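You operate a simulated robot arm through the tools that you are given. There is no shell and no other tool. Be economical: measure what you need, move in short steps, check, and stop when the job is done.

You are at the controls of a simulated two-armed robot. One attempt, no reset.

## Task
Put the yellow tape tab from the top of the trough ledge on the tool plate. Take the yellow marker block and put it on the top of the strip carrier. Take the blue tin and put it on the deck of the airing stand. Fetch the sensor plug and stand it on the top of the assembly bench. Fetch the thick pin and stand it on the grey panel on the top of the jig table. Put the seal strip from the test mould on the orange template. Take the buffing block and put it on the silver shim plate. Stack the orange short spool from the top of the mould bench on top of the blue short spool. Shut the third drawer from the top. Open the top drawer, take the block that says "22" from the inside of the top drawer and put it on top of the yellow filter, then shut the drawer. Fetch the green cup from the top of the tool cart and set it on the top of the loading shelf. The order is free. Set down upright: blue tin, sensor plug, thick pin, buffing block, block.

Only the result counts: the job must be done as asked and must still hold three seconds after the hand-in. Knocking over, shifting, dropping, spilling or breaking anything else fails it. A push-on lid holds only when it is set on centred and level and pressed home; a screw cap is set on level and turned clockwise until tight.

## Robot
Two 7-joint arms with two-finger parallel grippers on one trunk, on a base that drives. Base frame: it is fixed to the floor where the robot stands at the start and does not move with it; the origin is under the middle of the robot, x ahead of it, y to its left, z up. Readings come in m, degrees, newtons and seconds.
The left shoulder is at the start at [0.05, 0.187, 1.085], the right one opposite. With the tool pointing down near the work surface each hand reaches from about 0.1 to 0.66 m from the robot's upright axis, wherever it stands, measured 20 degrees to its own side. Places, roughly: block [9.25, -2.5, 0.75]; blue tin [10.25, -0.5, 1]; buffing block (6x5x5 cm) [10.9, -0.7, 0.9]; cup [8.75, -2.75, 0.75]; deck of the airing stand (29x20 cm) [8.64, 2.46, 0.88]; grey panel [9, 2.5, 0.75]; seal strip [10.25, -0.5, 1]; sensor plug (3x2x6 cm) [10.5, -0.5, 0.9]; shim plate (13x7x2 cm) [9.3, -2.9, 0.8]; short spool [9.75, -0.75, 1]; tape tab [0.5, 0.25, 0.75]; template (25x21x3 cm) [9.1, -2.6, 0.8]; thick pin (3x3x7 cm) [10.4, -0.4, 0.9]; third drawer [9.1, -2.5, 0.5]; tool plate (30x25 cm) [1.62, 4.58, 0.9]; top drawer [9.1, -2.7, 0.7]; top of the assembly bench [7.5, 2.6, 0.8]; top of the loading shelf (76x15 cm) [7.9, -2.88, 1.02]; top of the strip carrier [2.8, 1.3, 0.7]; yellow filter (5x5x11 cm) [5.4, -3.8, 0.8]; yellow marker block (3x3x4 cm) [0.5, 0, 0.9]. Payload 3.43 kg a hand.
Tool frame (each hand has its own): the origin (TCP) lies between the finger pads and is the grasp point; the fingertips stand 0.03 m ahead of it; z points along the fingers, y is the line along which they close. Largest opening 0.094 m; finger width 0.028, thickness 0.01; the body of the gripper, 0.05 by 0.096 m, starts 0.055 m behind the TCP.
Orientation is that of the tool frame in the base frame, as a unit quaternion [x, y, z, w]. With the fingers straight down and closing along the base's y, the tool's x points along the base's -x, its y along +y and its z along -z.

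## Interface
- The arms move only by the tool apply_moves. It takes "left_plan", "right_plan" or both (then of equal length, played together; a hand with none holds still); each is a list of rows, each an object (a shift or turn left out is 0, a gripper value left out holds the last) with "delta_pos": the shift along the tool's x, y, z in mm, a list of three; "angular": the turn, a rotation vector about the tool's x, y, z in degrees, a list of three; "claw": the closure, from 0 (fully open) to 1 (shut). In form: [{"delta_pos": [tx, ty, tz], "angular": [rx, ry, rz], "claw": claw}, ...]. A call has 1 to 8 rows; each row is the pose to reach, as a shift and turn from the pose commanded when the call began, along the tool's axes at that moment. A row lasts 0.2 s, in which the tool goes at most 0.05 m and 8.6 degrees; a call with a longer step from one row to the next is refused whole, and so is a gripper value outside its range. Where a pose cannot be reached the arm comes as near as it can. A force on the tool above 40 N (or 10 N above the force at the start of the call, whichever is more), or a blocked arm, ends the call early, and 0.2 s more pass. The fingers move at their own pace (about 0.153 m/s each) and stop on an object; they squeeze with about 26 N. The grip force told is the motor's: it shows also when the fingers shut on nothing. Time passes only in rows, and 0.2 s behind the last, so rows that repeat a pose let the fingers close. It gives the time, the measured TCP pose, the force on the tool (base axes), the opening and the grip force at its end, in the units of the frame above (readings bear some noise), with the torque about the TCP (base axes, N m) and any sound that the robot's microphone picked up.
- Cameras (640 x 400 px; columns grow to the right, rows downward): "scene" is now at [0.1505, 0.0112, 1.2626]; the picture's right is [0.10, -0.99, 0.00], its down [-0.42, -0.04, -0.90] and it looks along [0.90, 0.09, -0.43] (base axes); focal length 261 px, centre (320, 200). "left" rides on the left gripper at [0.076, -0.014, -0.103] in its tool frame; the picture's right is [0.18, 0.98, 0.00], its down [-0.75, 0.14, -0.64] and it looks along [-0.63, 0.12, 0.77] (tool axes); focal length 243 px, centre (320, 200). "right" rides on the right gripper at [0.076, 0.014, -0.103] in its tool frame; the picture's right is [-0.18, 0.98, 0.00], its down [-0.75, -0.14, -0.64] and it looks along [-0.63, -0.12, 0.77] (tool axes); focal length 243 px, centre (320, 200). There is no depth. A picture from a camera that has moved, and an enlarged one, comes with that camera's place and axes in the base frame and with its lens.
- grab_frame(camera): a new picture of that camera. It takes no simulated time.
- lift_body(by): slides the trunk up (or, below 0, down) by that many m; the arms and the scene camera ride with it, the base frame stays. It gives what a move gives, with no picture.
- roll_base(legs): drives the robot by 1 to 6 legs, each [ahead, left, turn to the left] in m, m and degrees, along the robot's own axes; the way and the turn of a leg run together, so that a leg with both is an arc; at most 1.5 m and 180 degrees a leg. The arms and the cameras ride along, it lands a little off, and it stops where it bumps. It gives what a move gives.
- pan_tilt(pan, tilt): turns the head with the scene camera to pan (to the left, within 80 degrees either way) and tilt (down, from -29 to 69), counted from straight ahead of the robot. It gives what a move gives.
- close_up(camera, box): a new picture of the part [left, top, right, bottom] of that camera's present view, enlarged. It takes no simulated time.
- finish_job(): hands the job in; it is judged then, once.

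Go step by step. Nothing tells you exact positions but the pictures and the camera data: compare them with the known pose of the tool, close in by small moves and look again before you grip or let go. The budget is 556 turns and 352 pictures, counting those below and the enlarged ones. Unless the task says otherwise, let go and move clear before handing in.

The tools are called after "Request:" by a JSON object that holds its "fn" and its "kwargs". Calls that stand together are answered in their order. apply_moves: Moves the arms, as the interface text tells. Its arguments: {"type":"object","properties":{"left_plan":{"type":"array","items":{"type":"object","properties":{"delta_pos":{"type":"array","items":{"type":"number"}},"angular":{"type":"array","items":{"type":"number"}},"claw":{"type":"number"}}}},"right_plan":{"type":"array","items":{"type":"object","properties":{"delta_pos":{"type":"array","items":{"type":"number"}},"angular":{"type":"array","items":{"type":"number"}},"claw":{"type":"number"}}}}},"required":[]} The other tools are called the same way: lift_body (by) slides the trunk up or down; roll_base (legs) drives the base; pan_tilt (pan, tilt) turns the head that bears the scene camera; grab_frame (camera) takes a picture; close_up (camera, box) takes an enlarged picture of a part of a camera's view; finish_job () hands the job in.

At the start:

```text
clock: 0.0
left_tool_pos: [0.4561, 0.2446, 1.1443]
left_orientation: [-0.001, 1.0, -0.001, 0.001]
left_wrist_force: [0.9, -0.8, -0.5]
left_ft_torque: [0.01, 0.0, 0.01]
left_opening: 0.0941
left_gripper_force: 0.2
right_tool_pos: [0.3901, -0.0991, 1.1227]
right_orientation: [-0.001, 1.0, 0.0, -0.001]
right_wrist_force: [0.6, -0.5, -0.3]
right_ft_torque: [-0.02, -0.06, 0.01]
right_opening: 0.0941
right_gripper_force: 0.0
trunk travel left (down, up): [-0.3, 0.132]
robot x, y, heading: [0.0015, 0.0027, -0.1]
head pan, tilt: [5.9, 25.3]
```

scene: 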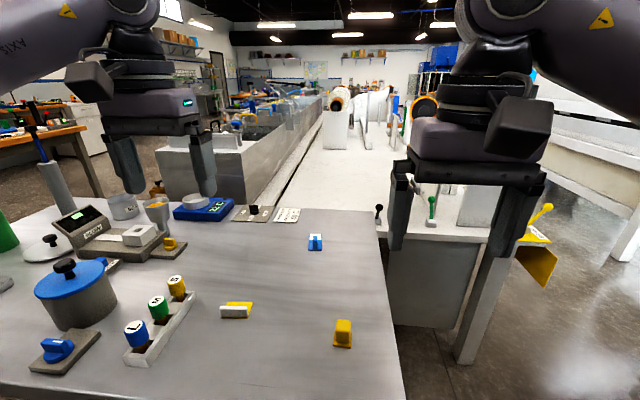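
right: 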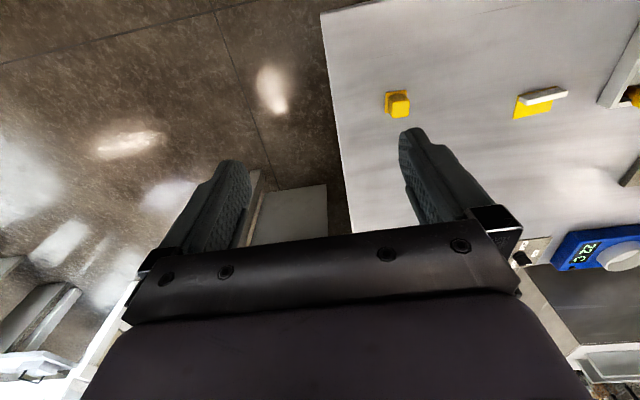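
left: 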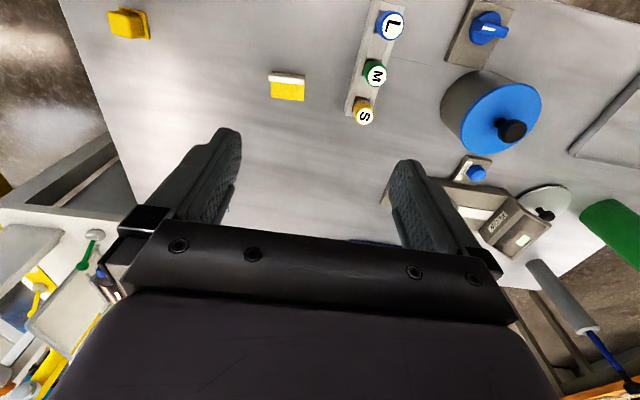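

I see the trough ledge in front with a yellow block near (0.57, 0.0) and a yellow tab with a pale bar near (0.62, 0.27). I'll look at both more closely first.

Request:
{"fn": "close_up", "kwargs": {"camera": "scene", "box": [190, 220, 390, 360]}}

Request:
{"fn": "close_up", "kwargs": {"camera": "left", "box": [80, 0, 340, 130]}}

```text
2.86 times, centred on (290, 290) of scene
camera zoom: at [0.1505, 0.0112, 1.2626], right [0.1, -0.99, 0.0], down [-0.42, -0.04, -0.9], along [0.9, 0.09, -0.43], focal length 747 px, centre (406, -57)
```

zoom: 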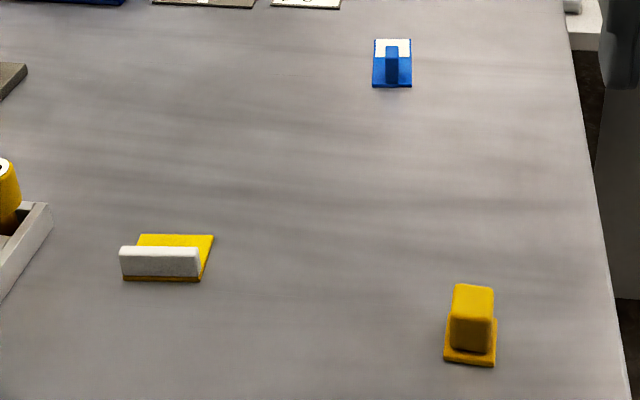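

```text
2.46 times, centred on (210, 65) of left
camera zoom: at [0.3799, 0.2302, 1.2477], right [-0.19, 0.98, 0.0], down [0.75, 0.14, 0.64], along [0.63, 0.12, -0.77], focal length 597 px, centre (591, 532)
```

zoom: 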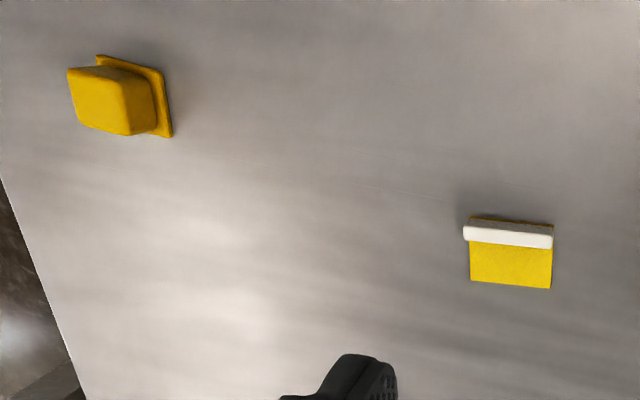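

Two-view triangulation puts the ledge top near z≈0.857, the tab's bar at about (0.478, 0.20) and the marker block at about (0.45, 0.004). I'll lower both hands partway over them and look again.

Request:
{"fn": "apply_moves", "kwargs": {"left_plan": [{"delta_pos": [-5, -11, 44]}, {"delta_pos": [-11, -22, 87]}, {"delta_pos": [-17, -34, 130]}, {"delta_pos": [-22, -45, 170]}], "right_plan": [{"delta_pos": [-15, 26, 32]}, {"delta_pos": [-30, 52, 65]}, {"delta_pos": [-45, 78, 97]}, {"delta_pos": [-60, 103, 130]}]}}

Request:
{"fn": "grab_frame", "kwargs": {"camera": "left"}}

Request:
{"fn": "grab_frame", "kwargs": {"camera": "right"}}

```text
clock: 1.0
left_tool_pos: [0.4796, 0.1993, 0.9736]
left_orientation: [-0.001, 1.0, 0.0, 0.001]
left_wrist_force: [-0.8, 0.0, -0.3]
left_ft_torque: [-0.01, -0.01, -0.02]
left_opening: 0.0939
left_gripper_force: 0.0
right_tool_pos: [0.4535, 0.0051, 0.9927]
right_orientation: [0.001, 1.0, 0.0, 0.0]
right_wrist_force: [0.1, 0.2, 0.0]
right_ft_torque: [0.02, 0.0, -0.01]
right_opening: 0.0942
right_gripper_force: 0.1
trunk travel left (down, up): [-0.3, 0.132]
robot x, y, heading: [-0.0013, 0.0003, -0.1]
head pan, tilt: [5.9, 25.3]
```

```text
346 pictures are left
camera left: at [0.4031, 0.185, 1.077], right [-0.19, 0.98, 0.0], down [0.75, 0.14, 0.64], along [0.63, 0.12, -0.77], focal length 243 px, centre (320, 200)
```

left: 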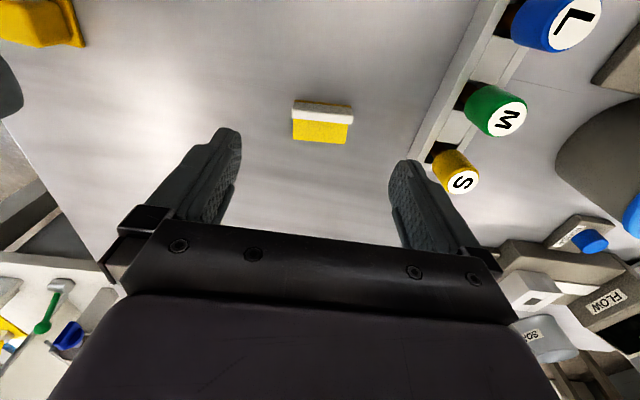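

```text
345 pictures are left
camera right: at [0.3768, 0.0194, 1.0949], right [0.18, 0.98, 0.0], down [0.75, -0.14, 0.64], along [0.63, -0.12, -0.77], focal length 243 px, centre (320, 200)
```

right: 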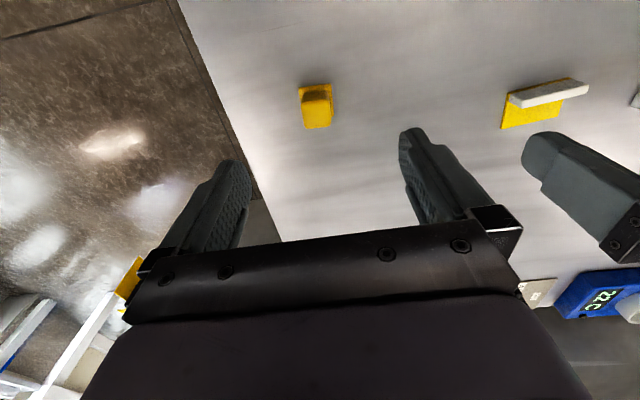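

Both objects sit nearly on the tool axes. I'll go down to just above grip height and check.

Request:
{"fn": "apply_moves", "kwargs": {"left_plan": [{"delta_pos": [0, 1, 30]}, {"delta_pos": [0, 1, 60]}], "right_plan": [{"delta_pos": [0, -1, 38]}, {"delta_pos": [0, -2, 76]}]}}

Request:
{"fn": "grab_frame", "kwargs": {"camera": "left"}}

Request:
{"fn": "grab_frame", "kwargs": {"camera": "right"}}

```text
clock: 1.6
left_tool_pos: [0.4792, 0.1995, 0.9138]
left_orientation: [0.001, 1.0, 0.0, 0.001]
left_wrist_force: [0.0, 0.2, -0.1]
left_ft_torque: [0.01, -0.02, -0.02]
left_opening: 0.0939
left_gripper_force: 0.0
right_tool_pos: [0.4538, 0.0025, 0.9163]
right_orientation: [0.0, 1.0, 0.001, 0.001]
right_wrist_force: [-0.1, 0.2, 0.0]
right_ft_torque: [0.0, -0.03, -0.01]
right_opening: 0.094
right_gripper_force: 0.0
trunk travel left (down, up): [-0.3, 0.132]
robot x, y, heading: [0.0, -0.0049, 0.2]
head pan, tilt: [5.9, 25.3]
```

```text
344 pictures are left
camera left: at [0.4024, 0.1851, 1.0174], right [-0.18, 0.98, 0.0], down [0.75, 0.14, 0.64], along [0.63, 0.12, -0.77], focal length 243 px, centre (320, 200)
```

left: 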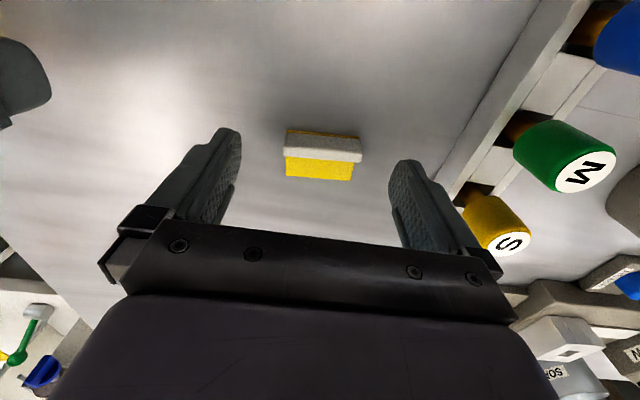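

```text
343 pictures are left
camera right: at [0.3781, 0.0173, 1.0192], right [0.18, 0.98, 0.0], down [0.75, -0.14, 0.64], along [0.63, -0.12, -0.77], focal length 243 px, centre (320, 200)
```

right: 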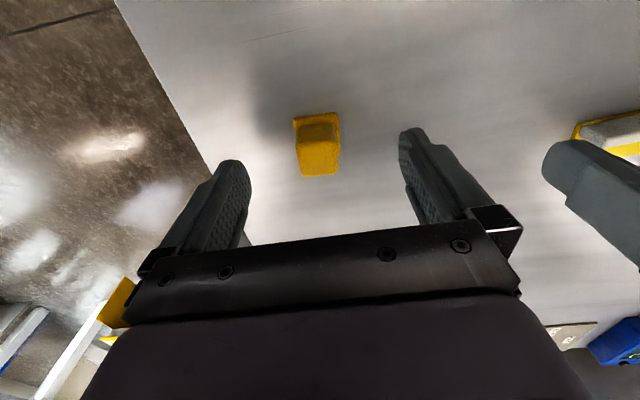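

Both are centred between the fingers. I'll lower 20 mm and close both grippers.

Request:
{"fn": "apply_moves", "kwargs": {"left_plan": [{"delta_pos": [0, 0, 21]}, {"delta_pos": [0, 0, 21]}, {"delta_pos": [0, 0, 21], "claw": 1}, {"delta_pos": [0, 0, 21], "claw": 1}, {"delta_pos": [0, 0, 21], "claw": 1}], "right_plan": [{"delta_pos": [0, 0, 21]}, {"delta_pos": [0, 0, 21]}, {"delta_pos": [0, 0, 21], "claw": 1}, {"delta_pos": [0, 0, 21], "claw": 1}, {"delta_pos": [0, 0, 21], "claw": 1}]}}

Request:
{"fn": "grab_frame", "kwargs": {"camera": "left"}}

Request:
{"fn": "grab_frame", "kwargs": {"camera": "right"}}

```text
clock: 2.8
left_tool_pos: [0.4803, 0.2003, 0.8931]
left_orientation: [-0.001, 1.0, -0.001, 0.001]
left_wrist_force: [-0.4, -0.2, 1.4]
left_ft_torque: [0.03, -0.07, -0.02]
left_opening: 0.0489
left_gripper_force: 26.1
right_tool_pos: [0.4537, 0.0027, 0.8961]
right_orientation: [0.0, 1.0, 0.001, 0.001]
right_wrist_force: [0.1, 0.1, -0.5]
right_ft_torque: [-0.05, -0.01, -0.01]
right_opening: 0.027
right_gripper_force: 26.0
trunk travel left (down, up): [-0.3, 0.132]
robot x, y, heading: [-0.002, 0.0012, -0.1]
head pan, tilt: [5.9, 25.3]
```

```text
342 pictures are left
camera left: at [0.4026, 0.1855, 0.9966], right [-0.19, 0.98, 0.0], down [0.75, 0.14, 0.64], along [0.63, 0.12, -0.77], focal length 243 px, centre (320, 200)
```

left: 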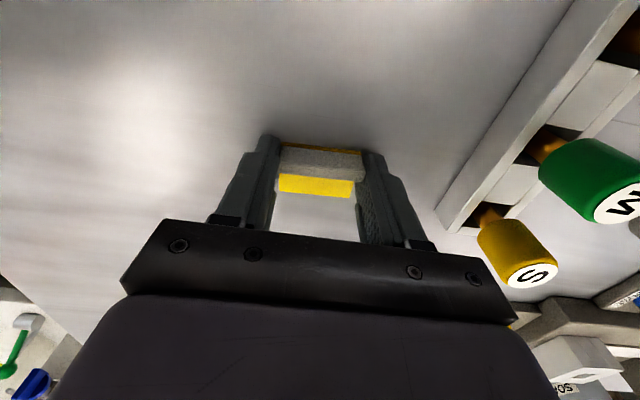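

```text
341 pictures are left
camera right: at [0.3762, 0.0173, 0.9988], right [0.18, 0.98, 0.0], down [0.75, -0.14, 0.64], along [0.63, -0.12, -0.77], focal length 243 px, centre (320, 200)
```

right: 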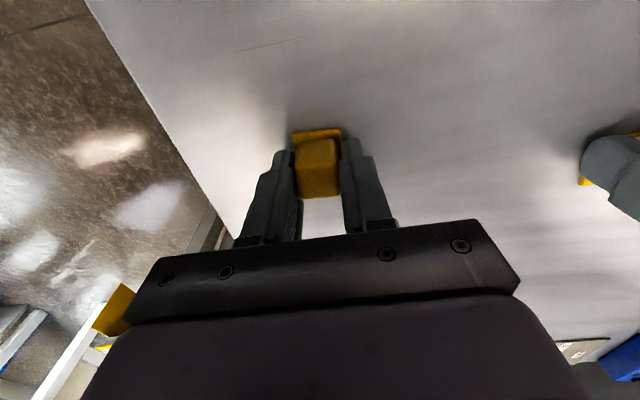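

Both are held. I'll lift straight up and pull the hands back for driving.

Request:
{"fn": "apply_moves", "kwargs": {"left_plan": [{"delta_pos": [0, 0, -45]}, {"delta_pos": [0, 0, -90]}, {"delta_pos": [0, 0, -135]}, {"delta_pos": [0, 0, -180]}, {"delta_pos": [20, 10, -220]}, {"delta_pos": [60, 20, -240]}, {"delta_pos": [100, 30, -250]}], "right_plan": [{"delta_pos": [0, 0, -45]}, {"delta_pos": [0, 0, -90]}, {"delta_pos": [0, 0, -135]}, {"delta_pos": [0, -10, -180]}, {"delta_pos": [20, -40, -215]}, {"delta_pos": [50, -70, -230]}, {"delta_pos": [80, -100, -240]}]}}

Request:
{"fn": "pan_tilt", "kwargs": {"pan": 60, "tilt": 20}}

Request:
{"fn": "grab_frame", "kwargs": {"camera": "scene"}}

Request:
{"fn": "pan_tilt", "kwargs": {"pan": -60, "tilt": 20}}

Request:
{"fn": "grab_frame", "kwargs": {"camera": "scene"}}

Request:
{"fn": "pan_tilt", "kwargs": {"pan": 0, "tilt": 5}}

Request:
{"fn": "grab_frame", "kwargs": {"camera": "scene"}}

```text
refused: row 5 steps farther than a row can; nothing moved
```

```text
clock: 4.0
left_tool_pos: [0.4798, 0.2006, 0.8935]
left_orientation: [0.0, 1.0, 0.001, 0.0]
left_wrist_force: [0.2, 0.2, 2.0]
left_ft_torque: [0.01, -0.02, -0.03]
left_opening: 0.0489
left_gripper_force: 26.4
right_tool_pos: [0.4524, 0.0025, 0.896]
right_orientation: [0.0, 1.0, -0.001, 0.0]
right_wrist_force: [0.3, 0.8, 0.0]
right_ft_torque: [-0.01, 0.03, 0.0]
right_opening: 0.027
right_gripper_force: 26.0
trunk travel left (down, up): [-0.3, 0.132]
robot x, y, heading: [0.0028, 0.0018, 0.2]
head pan, tilt: [60.0, 20.0]
```

```text
340 pictures are left
camera scene: at [0.1054, 0.0822, 1.2712], right [0.87, -0.5, 0.0], down [-0.17, -0.3, -0.94], along [0.47, 0.81, -0.34], focal length 261 px, centre (320, 200)
```

scene: 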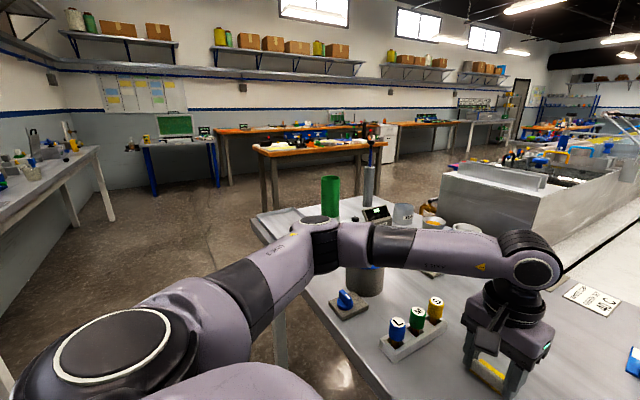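

```text
clock: 6.0
left_tool_pos: [0.4796, 0.1994, 0.8934]
left_orientation: [-0.001, 1.0, 0.0, 0.001]
left_wrist_force: [-0.7, 0.7, 3.2]
left_ft_torque: [0.07, -0.05, 0.01]
left_opening: 0.0486
left_gripper_force: 26.1
right_tool_pos: [0.4524, 0.0023, 0.8968]
right_orientation: [0.0, 1.0, 0.001, 0.0]
right_wrist_force: [0.4, 0.0, 0.2]
right_ft_torque: [-0.02, 0.0, 0.02]
right_opening: 0.0268
right_gripper_force: 26.1
trunk travel left (down, up): [-0.3, 0.132]
robot x, y, heading: [0.0011, 0.0037, -0.0]
head pan, tilt: [-60.0, 20.0]
```

```text
339 pictures are left
camera scene: at [0.1053, -0.079, 1.2712], right [-0.87, -0.5, 0.0], down [-0.17, 0.3, -0.94], along [0.47, -0.81, -0.34], focal length 261 px, centre (320, 200)
```

scene: 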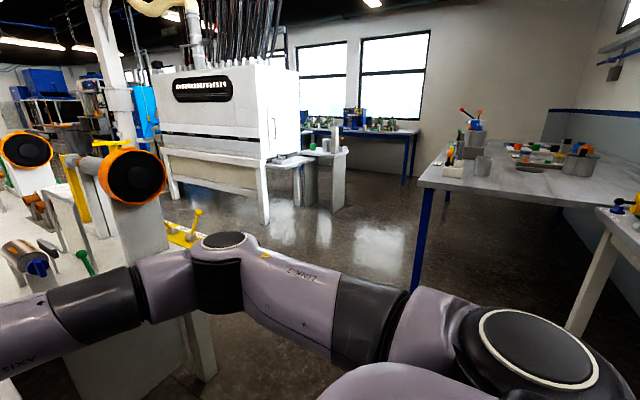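

```text
clock: 7.3
left_tool_pos: [0.4787, 0.1996, 0.8939]
left_orientation: [-0.001, 1.0, 0.0, 0.0]
left_wrist_force: [0.4, 0.4, 4.1]
left_ft_torque: [0.05, -0.04, 0.02]
left_opening: 0.0487
left_gripper_force: 26.4
right_tool_pos: [0.4525, 0.0041, 0.8969]
right_orientation: [0.0, 1.0, 0.001, 0.0]
right_wrist_force: [-0.4, -0.2, 0.3]
right_ft_torque: [-0.01, 0.01, 0.01]
right_opening: 0.0269
right_gripper_force: 26.0
trunk travel left (down, up): [-0.3, 0.132]
robot x, y, heading: [0.0009, 0.0002, -0.1]
head pan, tilt: [0.0, 5.0]
```

```text
338 pictures are left
camera scene: at [0.1505, 0.0015, 1.2956], right [0.0, -1.0, 0.0], down [-0.09, 0.0, -1.0], along [1.0, 0.0, -0.09], focal length 261 px, centre (320, 200)
```

scene: 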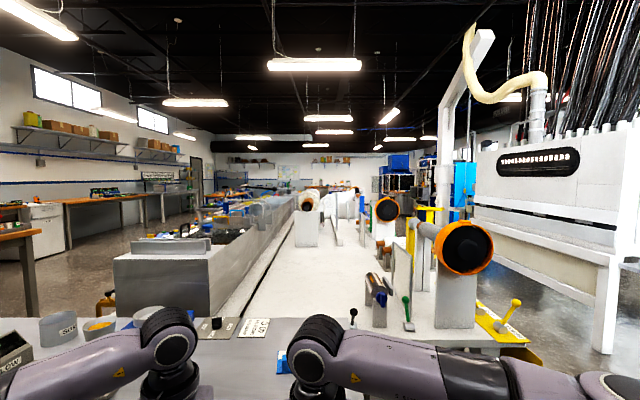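

The lift was refused for a too-long step; the room has a long machine line ahead with aisles left and right. I'll lift again in shorter steps.

Request:
{"fn": "apply_moves", "kwargs": {"left_plan": [{"delta_pos": [0, 0, -45]}, {"delta_pos": [0, 0, -90]}, {"delta_pos": [0, 0, -135]}, {"delta_pos": [0, 0, -180]}, {"delta_pos": [20, 10, -215]}, {"delta_pos": [60, 20, -235]}, {"delta_pos": [100, 30, -240]}], "right_plan": [{"delta_pos": [0, 0, -45]}, {"delta_pos": [0, 0, -90]}, {"delta_pos": [0, 0, -135]}, {"delta_pos": [0, -10, -180]}, {"delta_pos": [20, -35, -205]}, {"delta_pos": [50, -70, -215]}, {"delta_pos": [80, -100, -225]}]}}

Request:
{"fn": "pan_tilt", "kwargs": {"pan": 80, "tilt": 25}}

Request:
{"fn": "grab_frame", "kwargs": {"camera": "scene"}}

Request:
{"fn": "grab_frame", "kwargs": {"camera": "left"}}

Request:
{"fn": "pan_tilt", "kwargs": {"pan": 40, "tilt": 15}}

Request:
{"fn": "grab_frame", "kwargs": {"camera": "scene"}}

```text
clock: 8.9
left_tool_pos: [0.3779, 0.23, 1.1328]
left_orientation: [0.001, 1.0, 0.001, 0.001]
left_wrist_force: [0.0, 0.5, 0.3]
left_ft_torque: [0.02, 0.0, -0.06]
left_opening: 0.0486
left_gripper_force: 26.4
right_tool_pos: [0.3699, -0.0979, 1.1236]
right_orientation: [0.001, 1.0, 0.0, 0.0]
right_wrist_force: [0.1, 0.4, -0.7]
right_ft_torque: [0.01, -0.01, -0.02]
right_opening: 0.0271
right_gripper_force: 25.7
trunk travel left (down, up): [-0.3, 0.132]
robot x, y, heading: [-0.0017, 0.0022, 0.2]
head pan, tilt: [0.0, 5.0]
```

```text
clock: 10.5
left_tool_pos: [0.3789, 0.2296, 1.132]
left_orientation: [0.0, 1.0, 0.0, 0.001]
left_wrist_force: [0.3, -0.4, -0.4]
left_ft_torque: [0.02, 0.0, 0.03]
left_opening: 0.0484
left_gripper_force: 25.7
right_tool_pos: [0.3722, -0.0973, 1.122]
right_orientation: [0.0, 1.0, 0.0, 0.0]
right_wrist_force: [-0.3, 0.5, -0.1]
right_ft_torque: [0.02, -0.02, 0.02]
right_opening: 0.0269
right_gripper_force: 25.7
trunk travel left (down, up): [-0.3, 0.132]
robot x, y, heading: [-0.0041, 0.0009, -0.1]
head pan, tilt: [80.0, 25.0]
```

```text
337 pictures are left
camera scene: at [0.075, 0.0924, 1.2631], right [0.98, -0.17, 0.0], down [-0.07, -0.42, -0.91], along [0.16, 0.89, -0.42], focal length 261 px, centre (320, 200)
```

scene: 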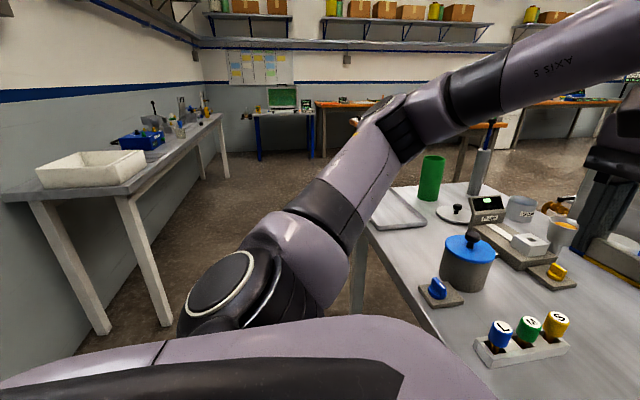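

```text
336 pictures are left
camera left: at [0.3022, 0.2163, 1.2354], right [-0.18, 0.98, 0.0], down [0.75, 0.14, 0.64], along [0.63, 0.12, -0.77], focal length 243 px, centre (320, 200)
```

left: 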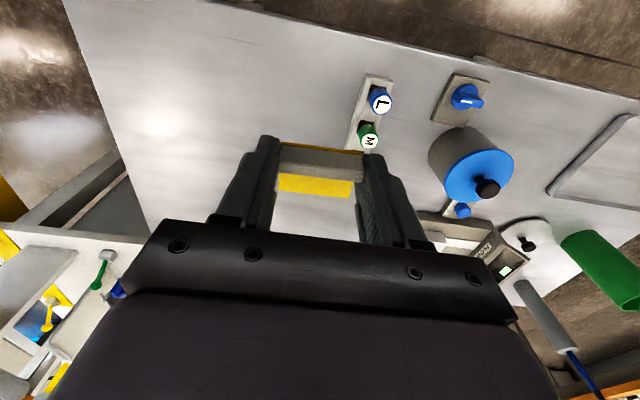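

```text
clock: 11.5
left_tool_pos: [0.3793, 0.2306, 1.1323]
left_orientation: [-0.001, 1.0, 0.0, 0.001]
left_wrist_force: [0.0, 0.9, -0.6]
left_ft_torque: [0.0, 0.03, -0.02]
left_opening: 0.0485
left_gripper_force: 26.0
right_tool_pos: [0.3718, -0.0964, 1.1221]
right_orientation: [0.0, 1.0, 0.001, 0.0]
right_wrist_force: [-0.3, 0.6, 0.0]
right_ft_torque: [0.04, 0.01, 0.02]
right_opening: 0.0265
right_gripper_force: 25.8
trunk travel left (down, up): [-0.3, 0.132]
robot x, y, heading: [-0.0012, -0.0032, -0.1]
head pan, tilt: [40.0, 15.0]
```

```text
335 pictures are left
camera scene: at [0.1304, 0.0618, 1.2793], right [0.64, -0.77, 0.0], down [-0.2, -0.17, -0.97], along [0.74, 0.62, -0.26], focal length 261 px, centre (320, 200)
```

scene: 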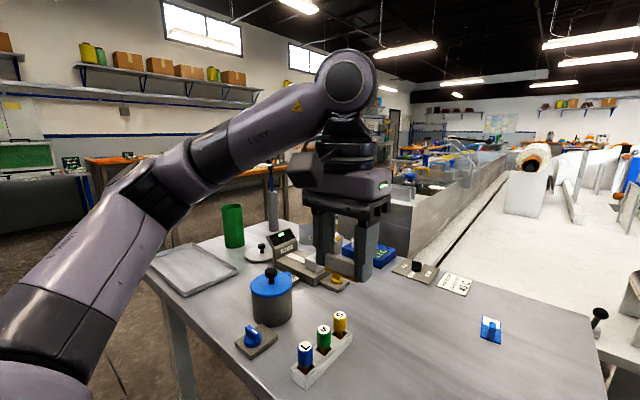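

The corridor on the left is free between the ledge table and the side bench. I'll back up a little and slide left, then look toward the tool plate.

Request:
{"fn": "roll_base", "kwargs": {"legs": [[-0.15, 0, 0], [0, 1.5, 0], [0, 0.1, 90]]}}

Request:
{"fn": "pan_tilt", "kwargs": {"pan": -25, "tilt": 15}}

Request:
{"fn": "grab_frame", "kwargs": {"camera": "scene"}}

Request:
{"fn": "pan_tilt", "kwargs": {"pan": -75, "tilt": 15}}

Request:
{"fn": "grab_frame", "kwargs": {"camera": "scene"}}

```text
clock: 23.8
left_tool_pos: [-0.437, 1.934, 1.1322]
left_orientation: [0.715, -0.699, 0.0, 0.0]
left_wrist_force: [-0.2, 0.5, -0.4]
left_ft_torque: [0.01, -0.02, -0.03]
left_opening: 0.0486
left_gripper_force: 26.6
right_tool_pos: [-0.1081, 1.9344, 1.1221]
right_orientation: [0.714, -0.7, 0.001, 0.0]
right_wrist_force: [-0.3, 0.3, 0.1]
right_ft_torque: [0.01, 0.02, -0.03]
right_opening: 0.027
right_gripper_force: 26.3
trunk travel left (down, up): [-0.3, 0.132]
robot x, y, heading: [-0.1979, 1.5619, 91.0]
head pan, tilt: [40.0, 15.0]
```

```text
clock: 25.2
left_tool_pos: [-0.4362, 1.9354, 1.1329]
left_orientation: [0.714, -0.7, -0.001, 0.0]
left_wrist_force: [0.4, -0.2, -0.6]
left_ft_torque: [0.0, 0.03, 0.0]
left_opening: 0.0486
left_gripper_force: 26.5
right_tool_pos: [-0.1088, 1.9341, 1.1223]
right_orientation: [0.714, -0.7, 0.001, -0.001]
right_wrist_force: [0.5, -0.5, 0.8]
right_ft_torque: [0.04, 0.01, -0.03]
right_opening: 0.0271
right_gripper_force: 25.9
trunk travel left (down, up): [-0.3, 0.132]
robot x, y, heading: [-0.1999, 1.5625, 91.2]
head pan, tilt: [-25.0, 15.0]
```

```text
334 pictures are left
camera scene: at [-0.1613, 1.7061, 1.2793], right [0.91, -0.4, 0.0], down [-0.1, -0.24, -0.97], along [0.39, 0.88, -0.26], focal length 261 px, centre (320, 200)
```

scene: 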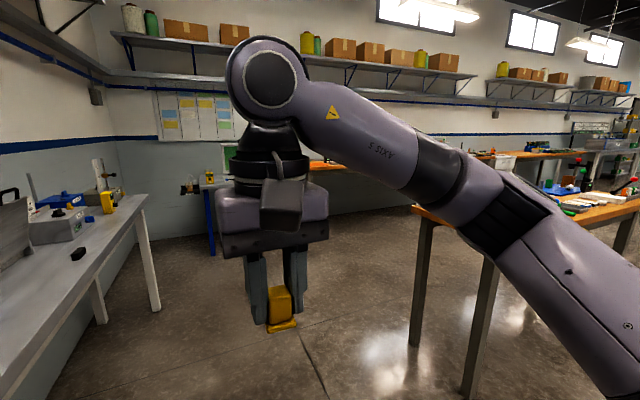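

```text
clock: 26.4
left_tool_pos: [-0.4375, 1.9348, 1.1321]
left_orientation: [0.714, -0.7, -0.001, -0.001]
left_wrist_force: [-0.2, -0.4, -0.4]
left_ft_torque: [-0.03, -0.01, -0.01]
left_opening: 0.0486
left_gripper_force: 26.1
right_tool_pos: [-0.1093, 1.9344, 1.1231]
right_orientation: [0.714, -0.7, 0.0, 0.001]
right_wrist_force: [-0.5, 0.6, -0.3]
right_ft_torque: [-0.01, -0.01, -0.01]
right_opening: 0.0267
right_gripper_force: 25.8
trunk travel left (down, up): [-0.3, 0.132]
robot x, y, heading: [-0.1992, 1.5639, 90.7]
head pan, tilt: [-75.0, 15.0]
```

```text
333 pictures are left
camera scene: at [-0.1094, 1.6466, 1.2793], right [0.28, -0.96, 0.0], down [-0.25, -0.07, -0.97], along [0.93, 0.27, -0.26], focal length 261 px, centre (320, 200)
```

scene: 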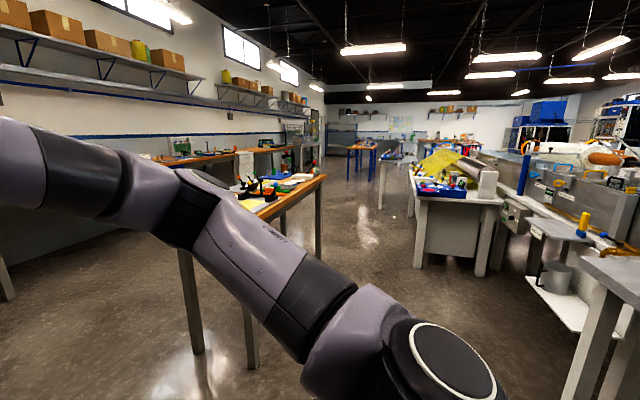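

The near orange table spans x≈0.85–2.4, y≈2.25–2.8, with the wall bench beyond y≈4.3. I'll drive forward past it and slide right in front of the tool plate.

Request:
{"fn": "roll_base", "kwargs": {"legs": [[0.4, -0.3, -0.7], [1.4, 0, 0], [0, -1.0, 0]]}}

Request:
{"fn": "pan_tilt", "kwargs": {"pan": -25, "tilt": 25}}

Request:
{"fn": "grab_frame", "kwargs": {"camera": "scene"}}

```text
clock: 40.8
left_tool_pos: [0.8652, 3.774, 1.1328]
left_orientation: [0.708, -0.706, -0.001, -0.001]
left_wrist_force: [-1.1, -0.1, 0.3]
left_ft_torque: [0.01, 0.02, -0.06]
left_opening: 0.0488
left_gripper_force: 26.2
right_tool_pos: [1.1926, 3.7679, 1.1229]
right_orientation: [0.708, -0.706, 0.0, 0.0]
right_wrist_force: [-0.5, -0.5, -0.7]
right_ft_torque: [-0.02, 0.01, 0.01]
right_opening: 0.0268
right_gripper_force: 25.4
trunk travel left (down, up): [-0.3, 0.132]
robot x, y, heading: [1.0953, 3.3976, 89.8]
head pan, tilt: [-75.0, 15.0]
```

```text
clock: 42.0
left_tool_pos: [0.8654, 3.7746, 1.132]
left_orientation: [0.708, -0.706, -0.001, 0.0]
left_wrist_force: [0.3, 0.4, 0.5]
left_ft_torque: [0.02, 0.03, 0.0]
left_opening: 0.0487
left_gripper_force: 25.5
right_tool_pos: [1.1936, 3.769, 1.1228]
right_orientation: [0.708, -0.706, -0.001, 0.0]
right_wrist_force: [-0.3, -0.4, 0.5]
right_ft_torque: [-0.03, 0.03, -0.03]
right_opening: 0.027
right_gripper_force: 26.0
trunk travel left (down, up): [-0.3, 0.132]
robot x, y, heading: [1.0962, 3.3951, 90.1]
head pan, tilt: [-25.0, 25.0]
```

```text
332 pictures are left
camera scene: at [1.1358, 3.5399, 1.2631], right [0.91, -0.42, 0.0], down [-0.18, -0.38, -0.91], along [0.38, 0.82, -0.42], focal length 261 px, centre (320, 200)
```

scene: 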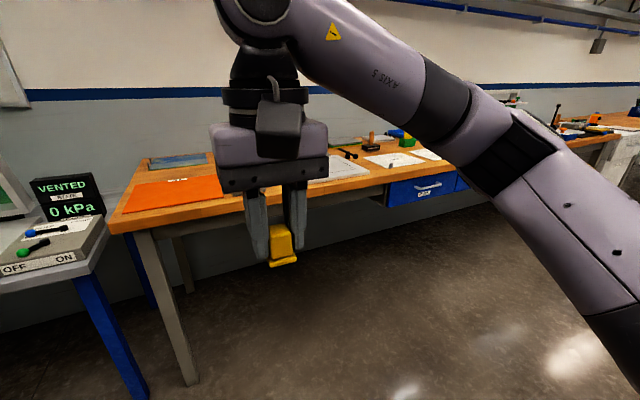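

The grey plate behind the gripper matches the tool plate's expected spot. I'll slide right 0.6 m, move in 0.4 m and look down at it.

Request:
{"fn": "roll_base", "kwargs": {"legs": [[0, -0.6, 0], [0.4, 0, 0]]}}

Request:
{"fn": "pan_tilt", "kwargs": {"pan": 0, "tilt": 35}}

Request:
{"fn": "grab_frame", "kwargs": {"camera": "scene"}}

Request:
{"fn": "grab_frame", "kwargs": {"camera": "left"}}

```text
clock: 47.4
left_tool_pos: [1.4452, 4.1763, 1.1326]
left_orientation: [0.707, -0.707, 0.0, 0.0]
left_wrist_force: [-0.1, 0.3, -0.1]
left_ft_torque: [-0.01, 0.01, 0.0]
left_opening: 0.0487
left_gripper_force: 26.3
right_tool_pos: [1.772, 4.1705, 1.1233]
right_orientation: [0.708, -0.706, 0.0, 0.0]
right_wrist_force: [0.4, 0.1, -0.6]
right_ft_torque: [-0.03, 0.01, 0.02]
right_opening: 0.0269
right_gripper_force: 25.9
trunk travel left (down, up): [-0.3, 0.132]
robot x, y, heading: [1.6775, 3.7979, 90.2]
head pan, tilt: [-25.0, 25.0]
```

```text
clock: 48.3
left_tool_pos: [1.4458, 4.1766, 1.1322]
left_orientation: [0.708, -0.706, -0.001, 0.0]
left_wrist_force: [0.6, 0.5, 0.3]
left_ft_torque: [0.02, 0.0, -0.02]
left_opening: 0.0485
left_gripper_force: 26.2
right_tool_pos: [1.772, 4.1708, 1.1218]
right_orientation: [0.707, -0.707, 0.0, 0.0]
right_wrist_force: [0.4, -0.2, -0.4]
right_ft_torque: [-0.01, -0.01, 0.01]
right_opening: 0.0267
right_gripper_force: 25.9
trunk travel left (down, up): [-0.3, 0.132]
robot x, y, heading: [1.6758, 3.7993, 90.1]
head pan, tilt: [0.0, 35.0]
```

```text
331 pictures are left
camera scene: at [1.6766, 3.9462, 1.2473], right [1.0, 0.0, 0.0], down [0.0, -0.57, -0.82], along [0.0, 0.82, -0.57], focal length 261 px, centre (320, 200)
```

scene: 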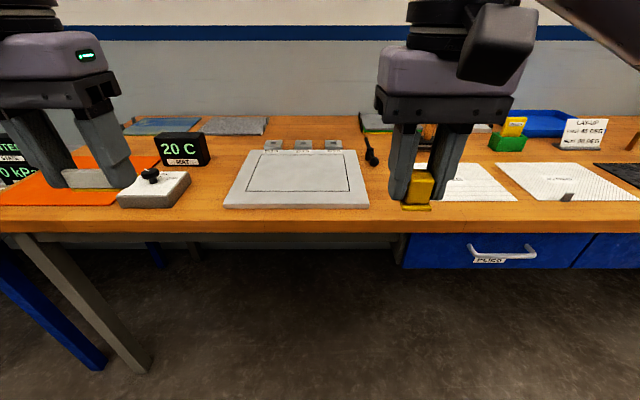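

```text
330 pictures are left
camera left: at [1.459, 4.1002, 1.2355], right [-0.98, -0.19, 0.0], down [-0.14, 0.75, 0.64], along [-0.12, 0.63, -0.77], focal length 243 px, centre (320, 200)
```

left: 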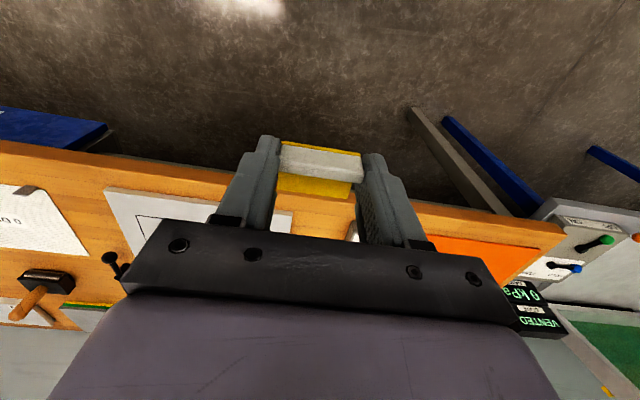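

The grey tool plate lies at about x 1.48–1.78, y 4.39–4.66, top z≈0.925. I'll roll 0.1 m closer, then bring the left hand over its middle.

Request:
{"fn": "roll_base", "kwargs": {"legs": [[0.1, 0, 0]]}}

Request:
{"fn": "apply_moves", "kwargs": {"left_plan": [{"delta_pos": [-40, -30, 0]}, {"delta_pos": [-75, -65, 10]}, {"delta_pos": [-110, -100, 25]}, {"delta_pos": [-145, -130, 45]}, {"delta_pos": [-175, -155, 70]}, {"delta_pos": [-203, -175, 100]}], "right_plan": [{"delta_pos": [0, -20, 0]}, {"delta_pos": [0, -40, 0]}, {"delta_pos": [0, -60, 0]}, {"delta_pos": [0, -80, 0]}, {"delta_pos": [0, -100, 0]}, {"delta_pos": [0, -100, 0]}]}}

Request:
{"fn": "grab_frame", "kwargs": {"camera": "left"}}

Request:
{"fn": "grab_frame", "kwargs": {"camera": "scene"}}

```text
clock: 49.4
left_tool_pos: [1.4447, 4.2763, 1.1323]
left_orientation: [0.708, -0.706, -0.001, 0.0]
left_wrist_force: [-0.2, -0.1, -0.2]
left_ft_torque: [0.01, -0.03, 0.0]
left_opening: 0.0485
left_gripper_force: 25.9
right_tool_pos: [1.7732, 4.2707, 1.1218]
right_orientation: [0.707, -0.707, 0.0, 0.0]
right_wrist_force: [0.2, -0.2, 0.1]
right_ft_torque: [-0.01, 0.0, 0.02]
right_opening: 0.0267
right_gripper_force: 26.3
trunk travel left (down, up): [-0.3, 0.132]
robot x, y, heading: [1.6766, 3.8998, 90.2]
head pan, tilt: [0.0, 35.0]
```

```text
refused: row 2 steps farther than a row can; nothing moved
```

```text
329 pictures are left
camera left: at [1.4586, 4.2005, 1.2353], right [-0.98, -0.19, 0.0], down [-0.14, 0.75, 0.64], along [-0.12, 0.63, -0.77], focal length 243 px, centre (320, 200)
```

left: 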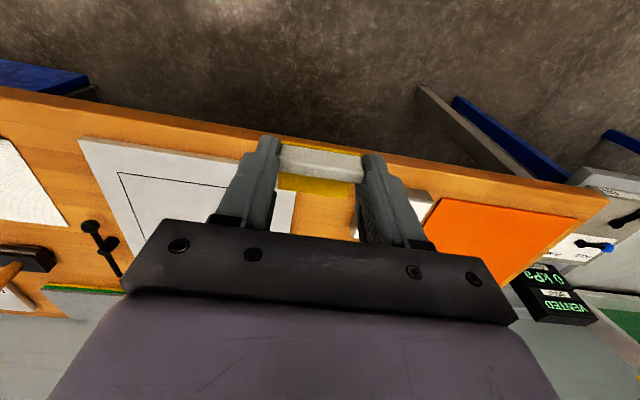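

```text
328 pictures are left
camera scene: at [1.6763, 4.0466, 1.2472], right [1.0, 0.0, 0.0], down [0.0, -0.57, -0.82], along [0.0, 0.82, -0.57], focal length 261 px, centre (320, 200)
```

scene: 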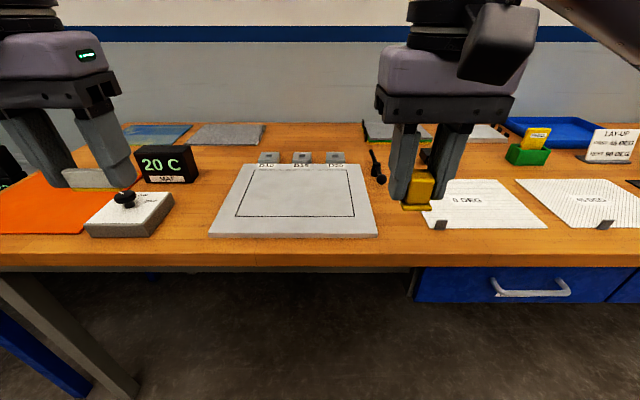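

The long step was refused; I'll redo it linearly, aiming at (1.62, 4.51) above the plate.

Request:
{"fn": "apply_moves", "kwargs": {"left_plan": [{"delta_pos": [-34, -25, 10]}, {"delta_pos": [-67, -50, 20]}, {"delta_pos": [-100, -75, 35]}, {"delta_pos": [-134, -100, 50]}, {"delta_pos": [-167, -125, 65]}, {"delta_pos": [-200, -150, 80]}, {"delta_pos": [-234, -175, 95]}], "right_plan": [{"delta_pos": [0, -20, 0]}, {"delta_pos": [0, -40, 0]}, {"delta_pos": [0, -60, 0]}, {"delta_pos": [0, -80, 0]}, {"delta_pos": [0, -100, 0]}, {"delta_pos": [0, -100, 0]}, {"delta_pos": [0, -100, 0]}]}}

Request:
{"fn": "grab_frame", "kwargs": {"camera": "left"}}

Request:
{"fn": "grab_frame", "kwargs": {"camera": "scene"}}

```text
clock: 51.0
left_tool_pos: [1.6053, 4.4885, 1.0299]
left_orientation: [0.707, -0.707, 0.0, -0.002]
left_wrist_force: [-1.3, 0.4, 0.3]
left_ft_torque: [0.0, -0.06, 0.03]
left_opening: 0.0488
left_gripper_force: 26.5
left hand out of reach, approached as far as the arm can: row 7
right_tool_pos: [1.872, 4.2708, 1.1213]
right_orientation: [0.707, -0.707, 0.001, -0.001]
right_wrist_force: [-0.2, 0.2, -0.3]
right_ft_torque: [-0.04, -0.01, 0.01]
right_opening: 0.0269
right_gripper_force: 25.8
trunk travel left (down, up): [-0.3, 0.132]
robot x, y, heading: [1.6768, 3.898, 90.0]
head pan, tilt: [0.0, 35.0]
```

```text
327 pictures are left
camera left: at [1.6193, 4.4126, 1.1334], right [-0.98, -0.19, 0.0], down [-0.14, 0.75, 0.64], along [-0.12, 0.63, -0.77], focal length 243 px, centre (320, 200)
```

left: 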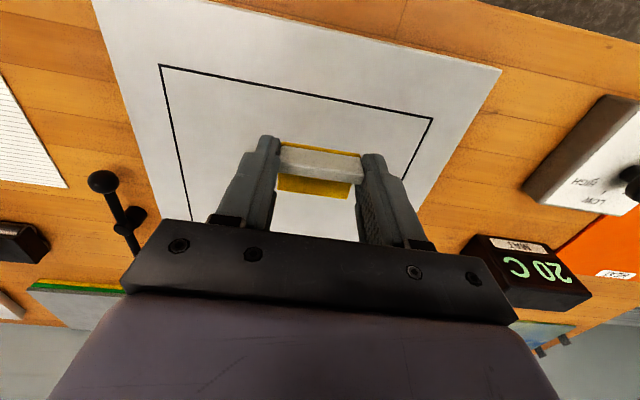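

```text
326 pictures are left
camera scene: at [1.6744, 4.0468, 1.2472], right [1.0, 0.0, 0.0], down [0.0, -0.57, -0.82], along [0.0, 0.82, -0.57], focal length 261 px, centre (320, 200)
```

scene: 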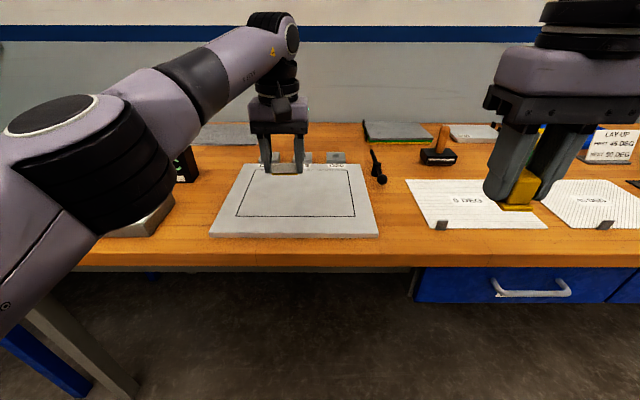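

The tab is over the inner rectangle of the plate. I'll ease back slightly and lower to just above.

Request:
{"fn": "apply_moves", "kwargs": {"left_plan": [{"delta_pos": [18, 0, 20]}, {"delta_pos": [18, 0, 40]}, {"delta_pos": [18, 0, 60]}]}}

Request:
{"fn": "grab_frame", "kwargs": {"camera": "left"}}

Request:
{"fn": "close_up", "kwargs": {"camera": "scene", "box": [200, 100, 400, 250]}}

```text
clock: 51.8
left_tool_pos: [1.6083, 4.4712, 0.9699]
left_orientation: [0.709, -0.706, 0.0, 0.0]
left_wrist_force: [0.1, -0.3, -1.0]
left_ft_torque: [0.02, 0.0, 0.01]
left_opening: 0.0483
left_gripper_force: 26.2
right_tool_pos: [1.8723, 4.2691, 1.1219]
right_orientation: [0.707, -0.707, 0.001, 0.0]
right_wrist_force: [-0.5, 0.2, -0.6]
right_ft_torque: [-0.01, 0.03, -0.02]
right_opening: 0.0269
right_gripper_force: 25.5
trunk travel left (down, up): [-0.3, 0.132]
robot x, y, heading: [1.6751, 3.8986, 90.1]
head pan, tilt: [0.0, 35.0]
```

```text
325 pictures are left
camera left: at [1.6228, 4.3941, 1.0738], right [-0.98, -0.19, 0.0], down [-0.14, 0.75, 0.64], along [-0.12, 0.63, -0.77], focal length 243 px, centre (320, 200)
```

left: 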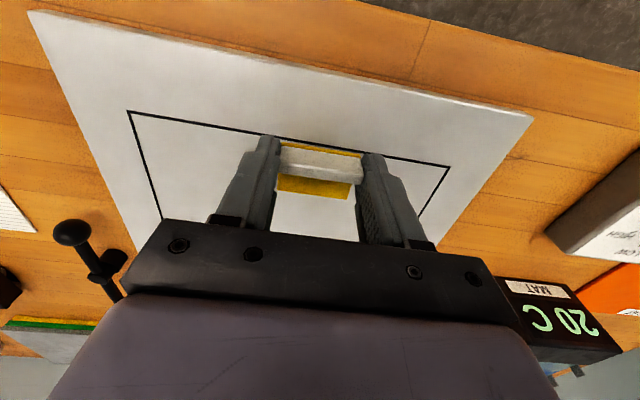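

```text
2.67 times, centred on (300, 175) of scene
camera zoom: at [1.6763, 4.0461, 1.2473], right [1.0, 0.0, 0.0], down [0.0, -0.57, -0.82], along [0.0, 0.82, -0.57], focal length 697 px, centre (373, 267)
```

zoom: 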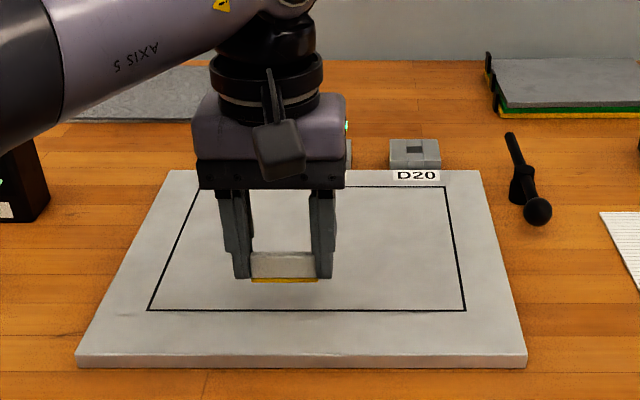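

I estimate the plate top at z≈0.90, so contact near TCP z≈0.935. I'll lower gently and watch the force.

Request:
{"fn": "apply_moves", "kwargs": {"left_plan": [{"delta_pos": [0, 0, 12]}, {"delta_pos": [0, 0, 22]}, {"delta_pos": [0, 0, 28]}, {"delta_pos": [0, 0, 28]}]}}

Request:
{"fn": "close_up", "kwargs": {"camera": "scene", "box": [220, 130, 380, 240]}}

```text
clock: 52.8
left_tool_pos: [1.6091, 4.4705, 0.9434]
left_orientation: [0.708, -0.707, -0.001, -0.001]
left_wrist_force: [0.2, 0.7, -0.3]
left_ft_torque: [-0.04, -0.02, -0.02]
left_opening: 0.0488
left_gripper_force: 25.8
right_tool_pos: [1.873, 4.2692, 1.1217]
right_orientation: [0.708, -0.706, 0.0, -0.001]
right_wrist_force: [-1.0, -0.6, 0.3]
right_ft_torque: [-0.02, 0.02, 0.0]
right_opening: 0.0268
right_gripper_force: 25.9
trunk travel left (down, up): [-0.3, 0.132]
robot x, y, heading: [1.6772, 3.8945, 90.2]
head pan, tilt: [0.0, 35.0]
```

```text
3.64 times, centred on (300, 185) of scene
camera zoom: at [1.6763, 4.046, 1.2473], right [1.0, 0.0, 0.0], down [0.0, -0.57, -0.82], along [0.0, 0.82, -0.57], focal length 950 px, centre (393, 254)
```

zoom: 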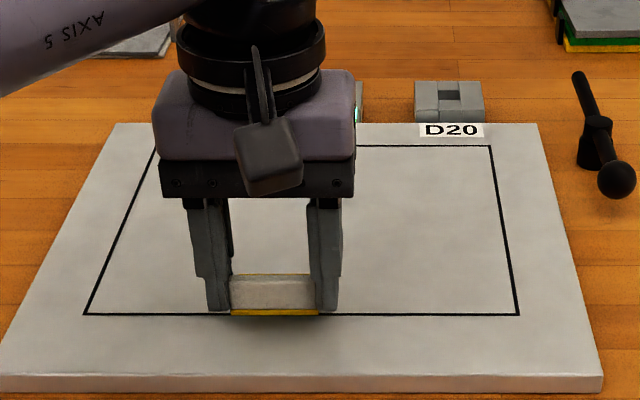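

Still just above the plate. I'll continue in small steps until there's contact.

Request:
{"fn": "apply_moves", "kwargs": {"left_plan": [{"delta_pos": [0, 0, 3]}, {"delta_pos": [0, 0, 6]}, {"delta_pos": [0, 0, 8]}, {"delta_pos": [0, 0, 8]}]}}

Request:
{"fn": "close_up", "kwargs": {"camera": "scene", "box": [220, 130, 380, 240]}}

```text
clock: 53.8
left_tool_pos: [1.6075, 4.4693, 0.9356]
left_orientation: [0.708, -0.706, -0.001, -0.001]
left_wrist_force: [-0.8, 0.3, -0.6]
left_ft_torque: [0.01, 0.03, 0.0]
left_opening: 0.0488
left_gripper_force: 25.9
right_tool_pos: [1.8731, 4.2691, 1.122]
right_orientation: [0.708, -0.706, 0.0, 0.0]
right_wrist_force: [0.7, 0.6, 0.4]
right_ft_torque: [0.01, -0.03, -0.02]
right_opening: 0.0268
right_gripper_force: 26.2
trunk travel left (down, up): [-0.3, 0.132]
robot x, y, heading: [1.6735, 3.9021, 90.1]
head pan, tilt: [0.0, 35.0]
```

```text
3.64 times, centred on (300, 185) of scene
camera zoom: at [1.6763, 4.046, 1.2473], right [1.0, 0.0, 0.0], down [0.0, -0.57, -0.82], along [0.0, 0.82, -0.57], focal length 950 px, centre (393, 254)
```

zoom: 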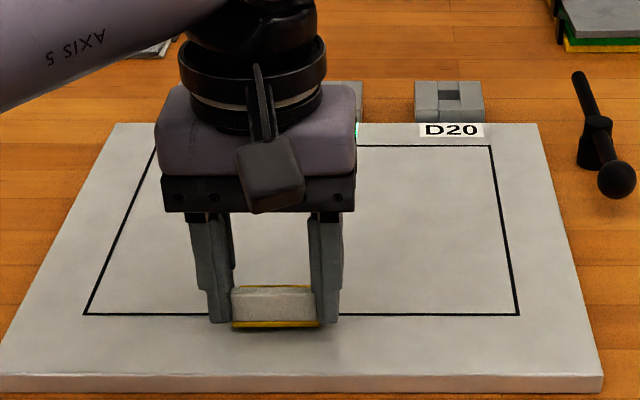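

A little gap remains. I'll shift 15 mm inward and continue down.

Request:
{"fn": "apply_moves", "kwargs": {"left_plan": [{"delta_pos": [-15, 0, 0]}, {"delta_pos": [-15, 0, 3]}, {"delta_pos": [-15, 0, 6]}, {"delta_pos": [-15, 0, 6]}]}}

Request:
{"fn": "close_up", "kwargs": {"camera": "scene", "box": [220, 130, 380, 240]}}

```text
clock: 54.8
left_tool_pos: [1.6077, 4.485, 0.9295]
left_orientation: [0.707, -0.707, 0.0, 0.0]
left_wrist_force: [0.0, -0.8, 0.3]
left_ft_torque: [0.0, -0.02, 0.02]
left_opening: 0.0488
left_gripper_force: 25.4
right_tool_pos: [1.8725, 4.2697, 1.1233]
right_orientation: [0.707, -0.707, 0.0, -0.001]
right_wrist_force: [-0.6, 0.0, -0.1]
right_ft_torque: [0.0, -0.01, -0.01]
right_opening: 0.0268
right_gripper_force: 25.8
trunk travel left (down, up): [-0.3, 0.132]
robot x, y, heading: [1.6721, 3.8995, 89.8]
head pan, tilt: [0.0, 35.0]
```

```text
3.64 times, centred on (300, 185) of scene
camera zoom: at [1.6763, 4.046, 1.2473], right [1.0, 0.0, 0.0], down [0.0, -0.57, -0.82], along [0.0, 0.82, -0.57], focal length 950 px, centre (393, 254)
```

zoom: 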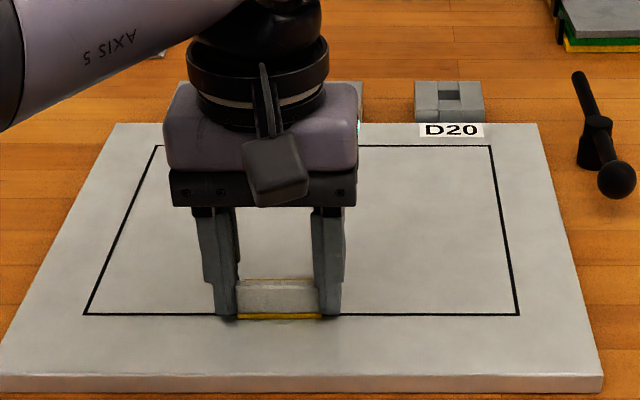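

Request:
{"fn": "apply_moves", "kwargs": {"left_plan": [{"delta_pos": [0, 0, 2]}, {"delta_pos": [0, 0, 4]}, {"delta_pos": [0, 0, 6]}]}}

```text
clock: 55.6
left_tool_pos: [1.6092, 4.4835, 0.9286]
left_orientation: [0.708, -0.706, -0.003, -0.004]
left_wrist_force: [-1.1, -0.1, 26.0]
left_ft_torque: [0.2, 0.1, 0.02]
left_opening: 0.0485
left_gripper_force: 26.0
right_tool_pos: [1.8726, 4.2681, 1.123]
right_orientation: [0.708, -0.707, -0.001, -0.001]
right_wrist_force: [0.2, 0.1, 0.0]
right_ft_torque: [0.03, 0.0, 0.01]
right_opening: 0.0268
right_gripper_force: 25.9
trunk travel left (down, up): [-0.3, 0.132]
robot x, y, heading: [1.6771, 3.8982, 90.1]
head pan, tilt: [0.0, 35.0]
```

Contact at TCP z≈0.929 (26 N). I'll relieve the push, open, and go up.

Request:
{"fn": "apply_moves", "kwargs": {"left_plan": [{"delta_pos": [0, 0, -5]}, {"delta_pos": [0, 0, -5], "claw": 0.3}, {"delta_pos": [0, 0, -5], "claw": 0.2}, {"delta_pos": [0, 0, -5], "claw": 0.2}, {"delta_pos": [0, 0, -45], "claw": 0.2}, {"delta_pos": [0, 0, -90], "claw": 0.2}, {"delta_pos": [30, 0, -130], "claw": 0.2}]}}

Request:
{"fn": "close_up", "kwargs": {"camera": "scene", "box": [220, 130, 380, 240]}}

```text
clock: 57.2
left_tool_pos: [1.6082, 4.4529, 1.0529]
left_orientation: [0.708, -0.706, -0.001, 0.0]
left_wrist_force: [1.0, 0.4, 0.0]
left_ft_torque: [0.02, 0.02, 0.0]
left_opening: 0.0751
left_gripper_force: 0.1
right_tool_pos: [1.8727, 4.2688, 1.123]
right_orientation: [0.707, -0.707, 0.0, 0.0]
right_wrist_force: [0.2, 0.1, -1.6]
right_ft_torque: [-0.01, -0.02, 0.01]
right_opening: 0.0267
right_gripper_force: 25.7
trunk travel left (down, up): [-0.3, 0.132]
robot x, y, heading: [1.6786, 3.8999, 90.6]
head pan, tilt: [0.0, 35.0]
```

```text
3.64 times, centred on (300, 185) of scene
camera zoom: at [1.6761, 4.0454, 1.2474], right [1.0, 0.0, 0.0], down [0.0, -0.57, -0.82], along [0.0, 0.82, -0.57], focal length 950 px, centre (393, 254)
```

zoom: 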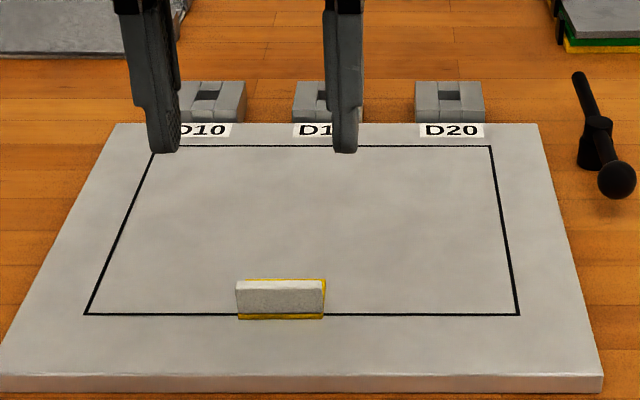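

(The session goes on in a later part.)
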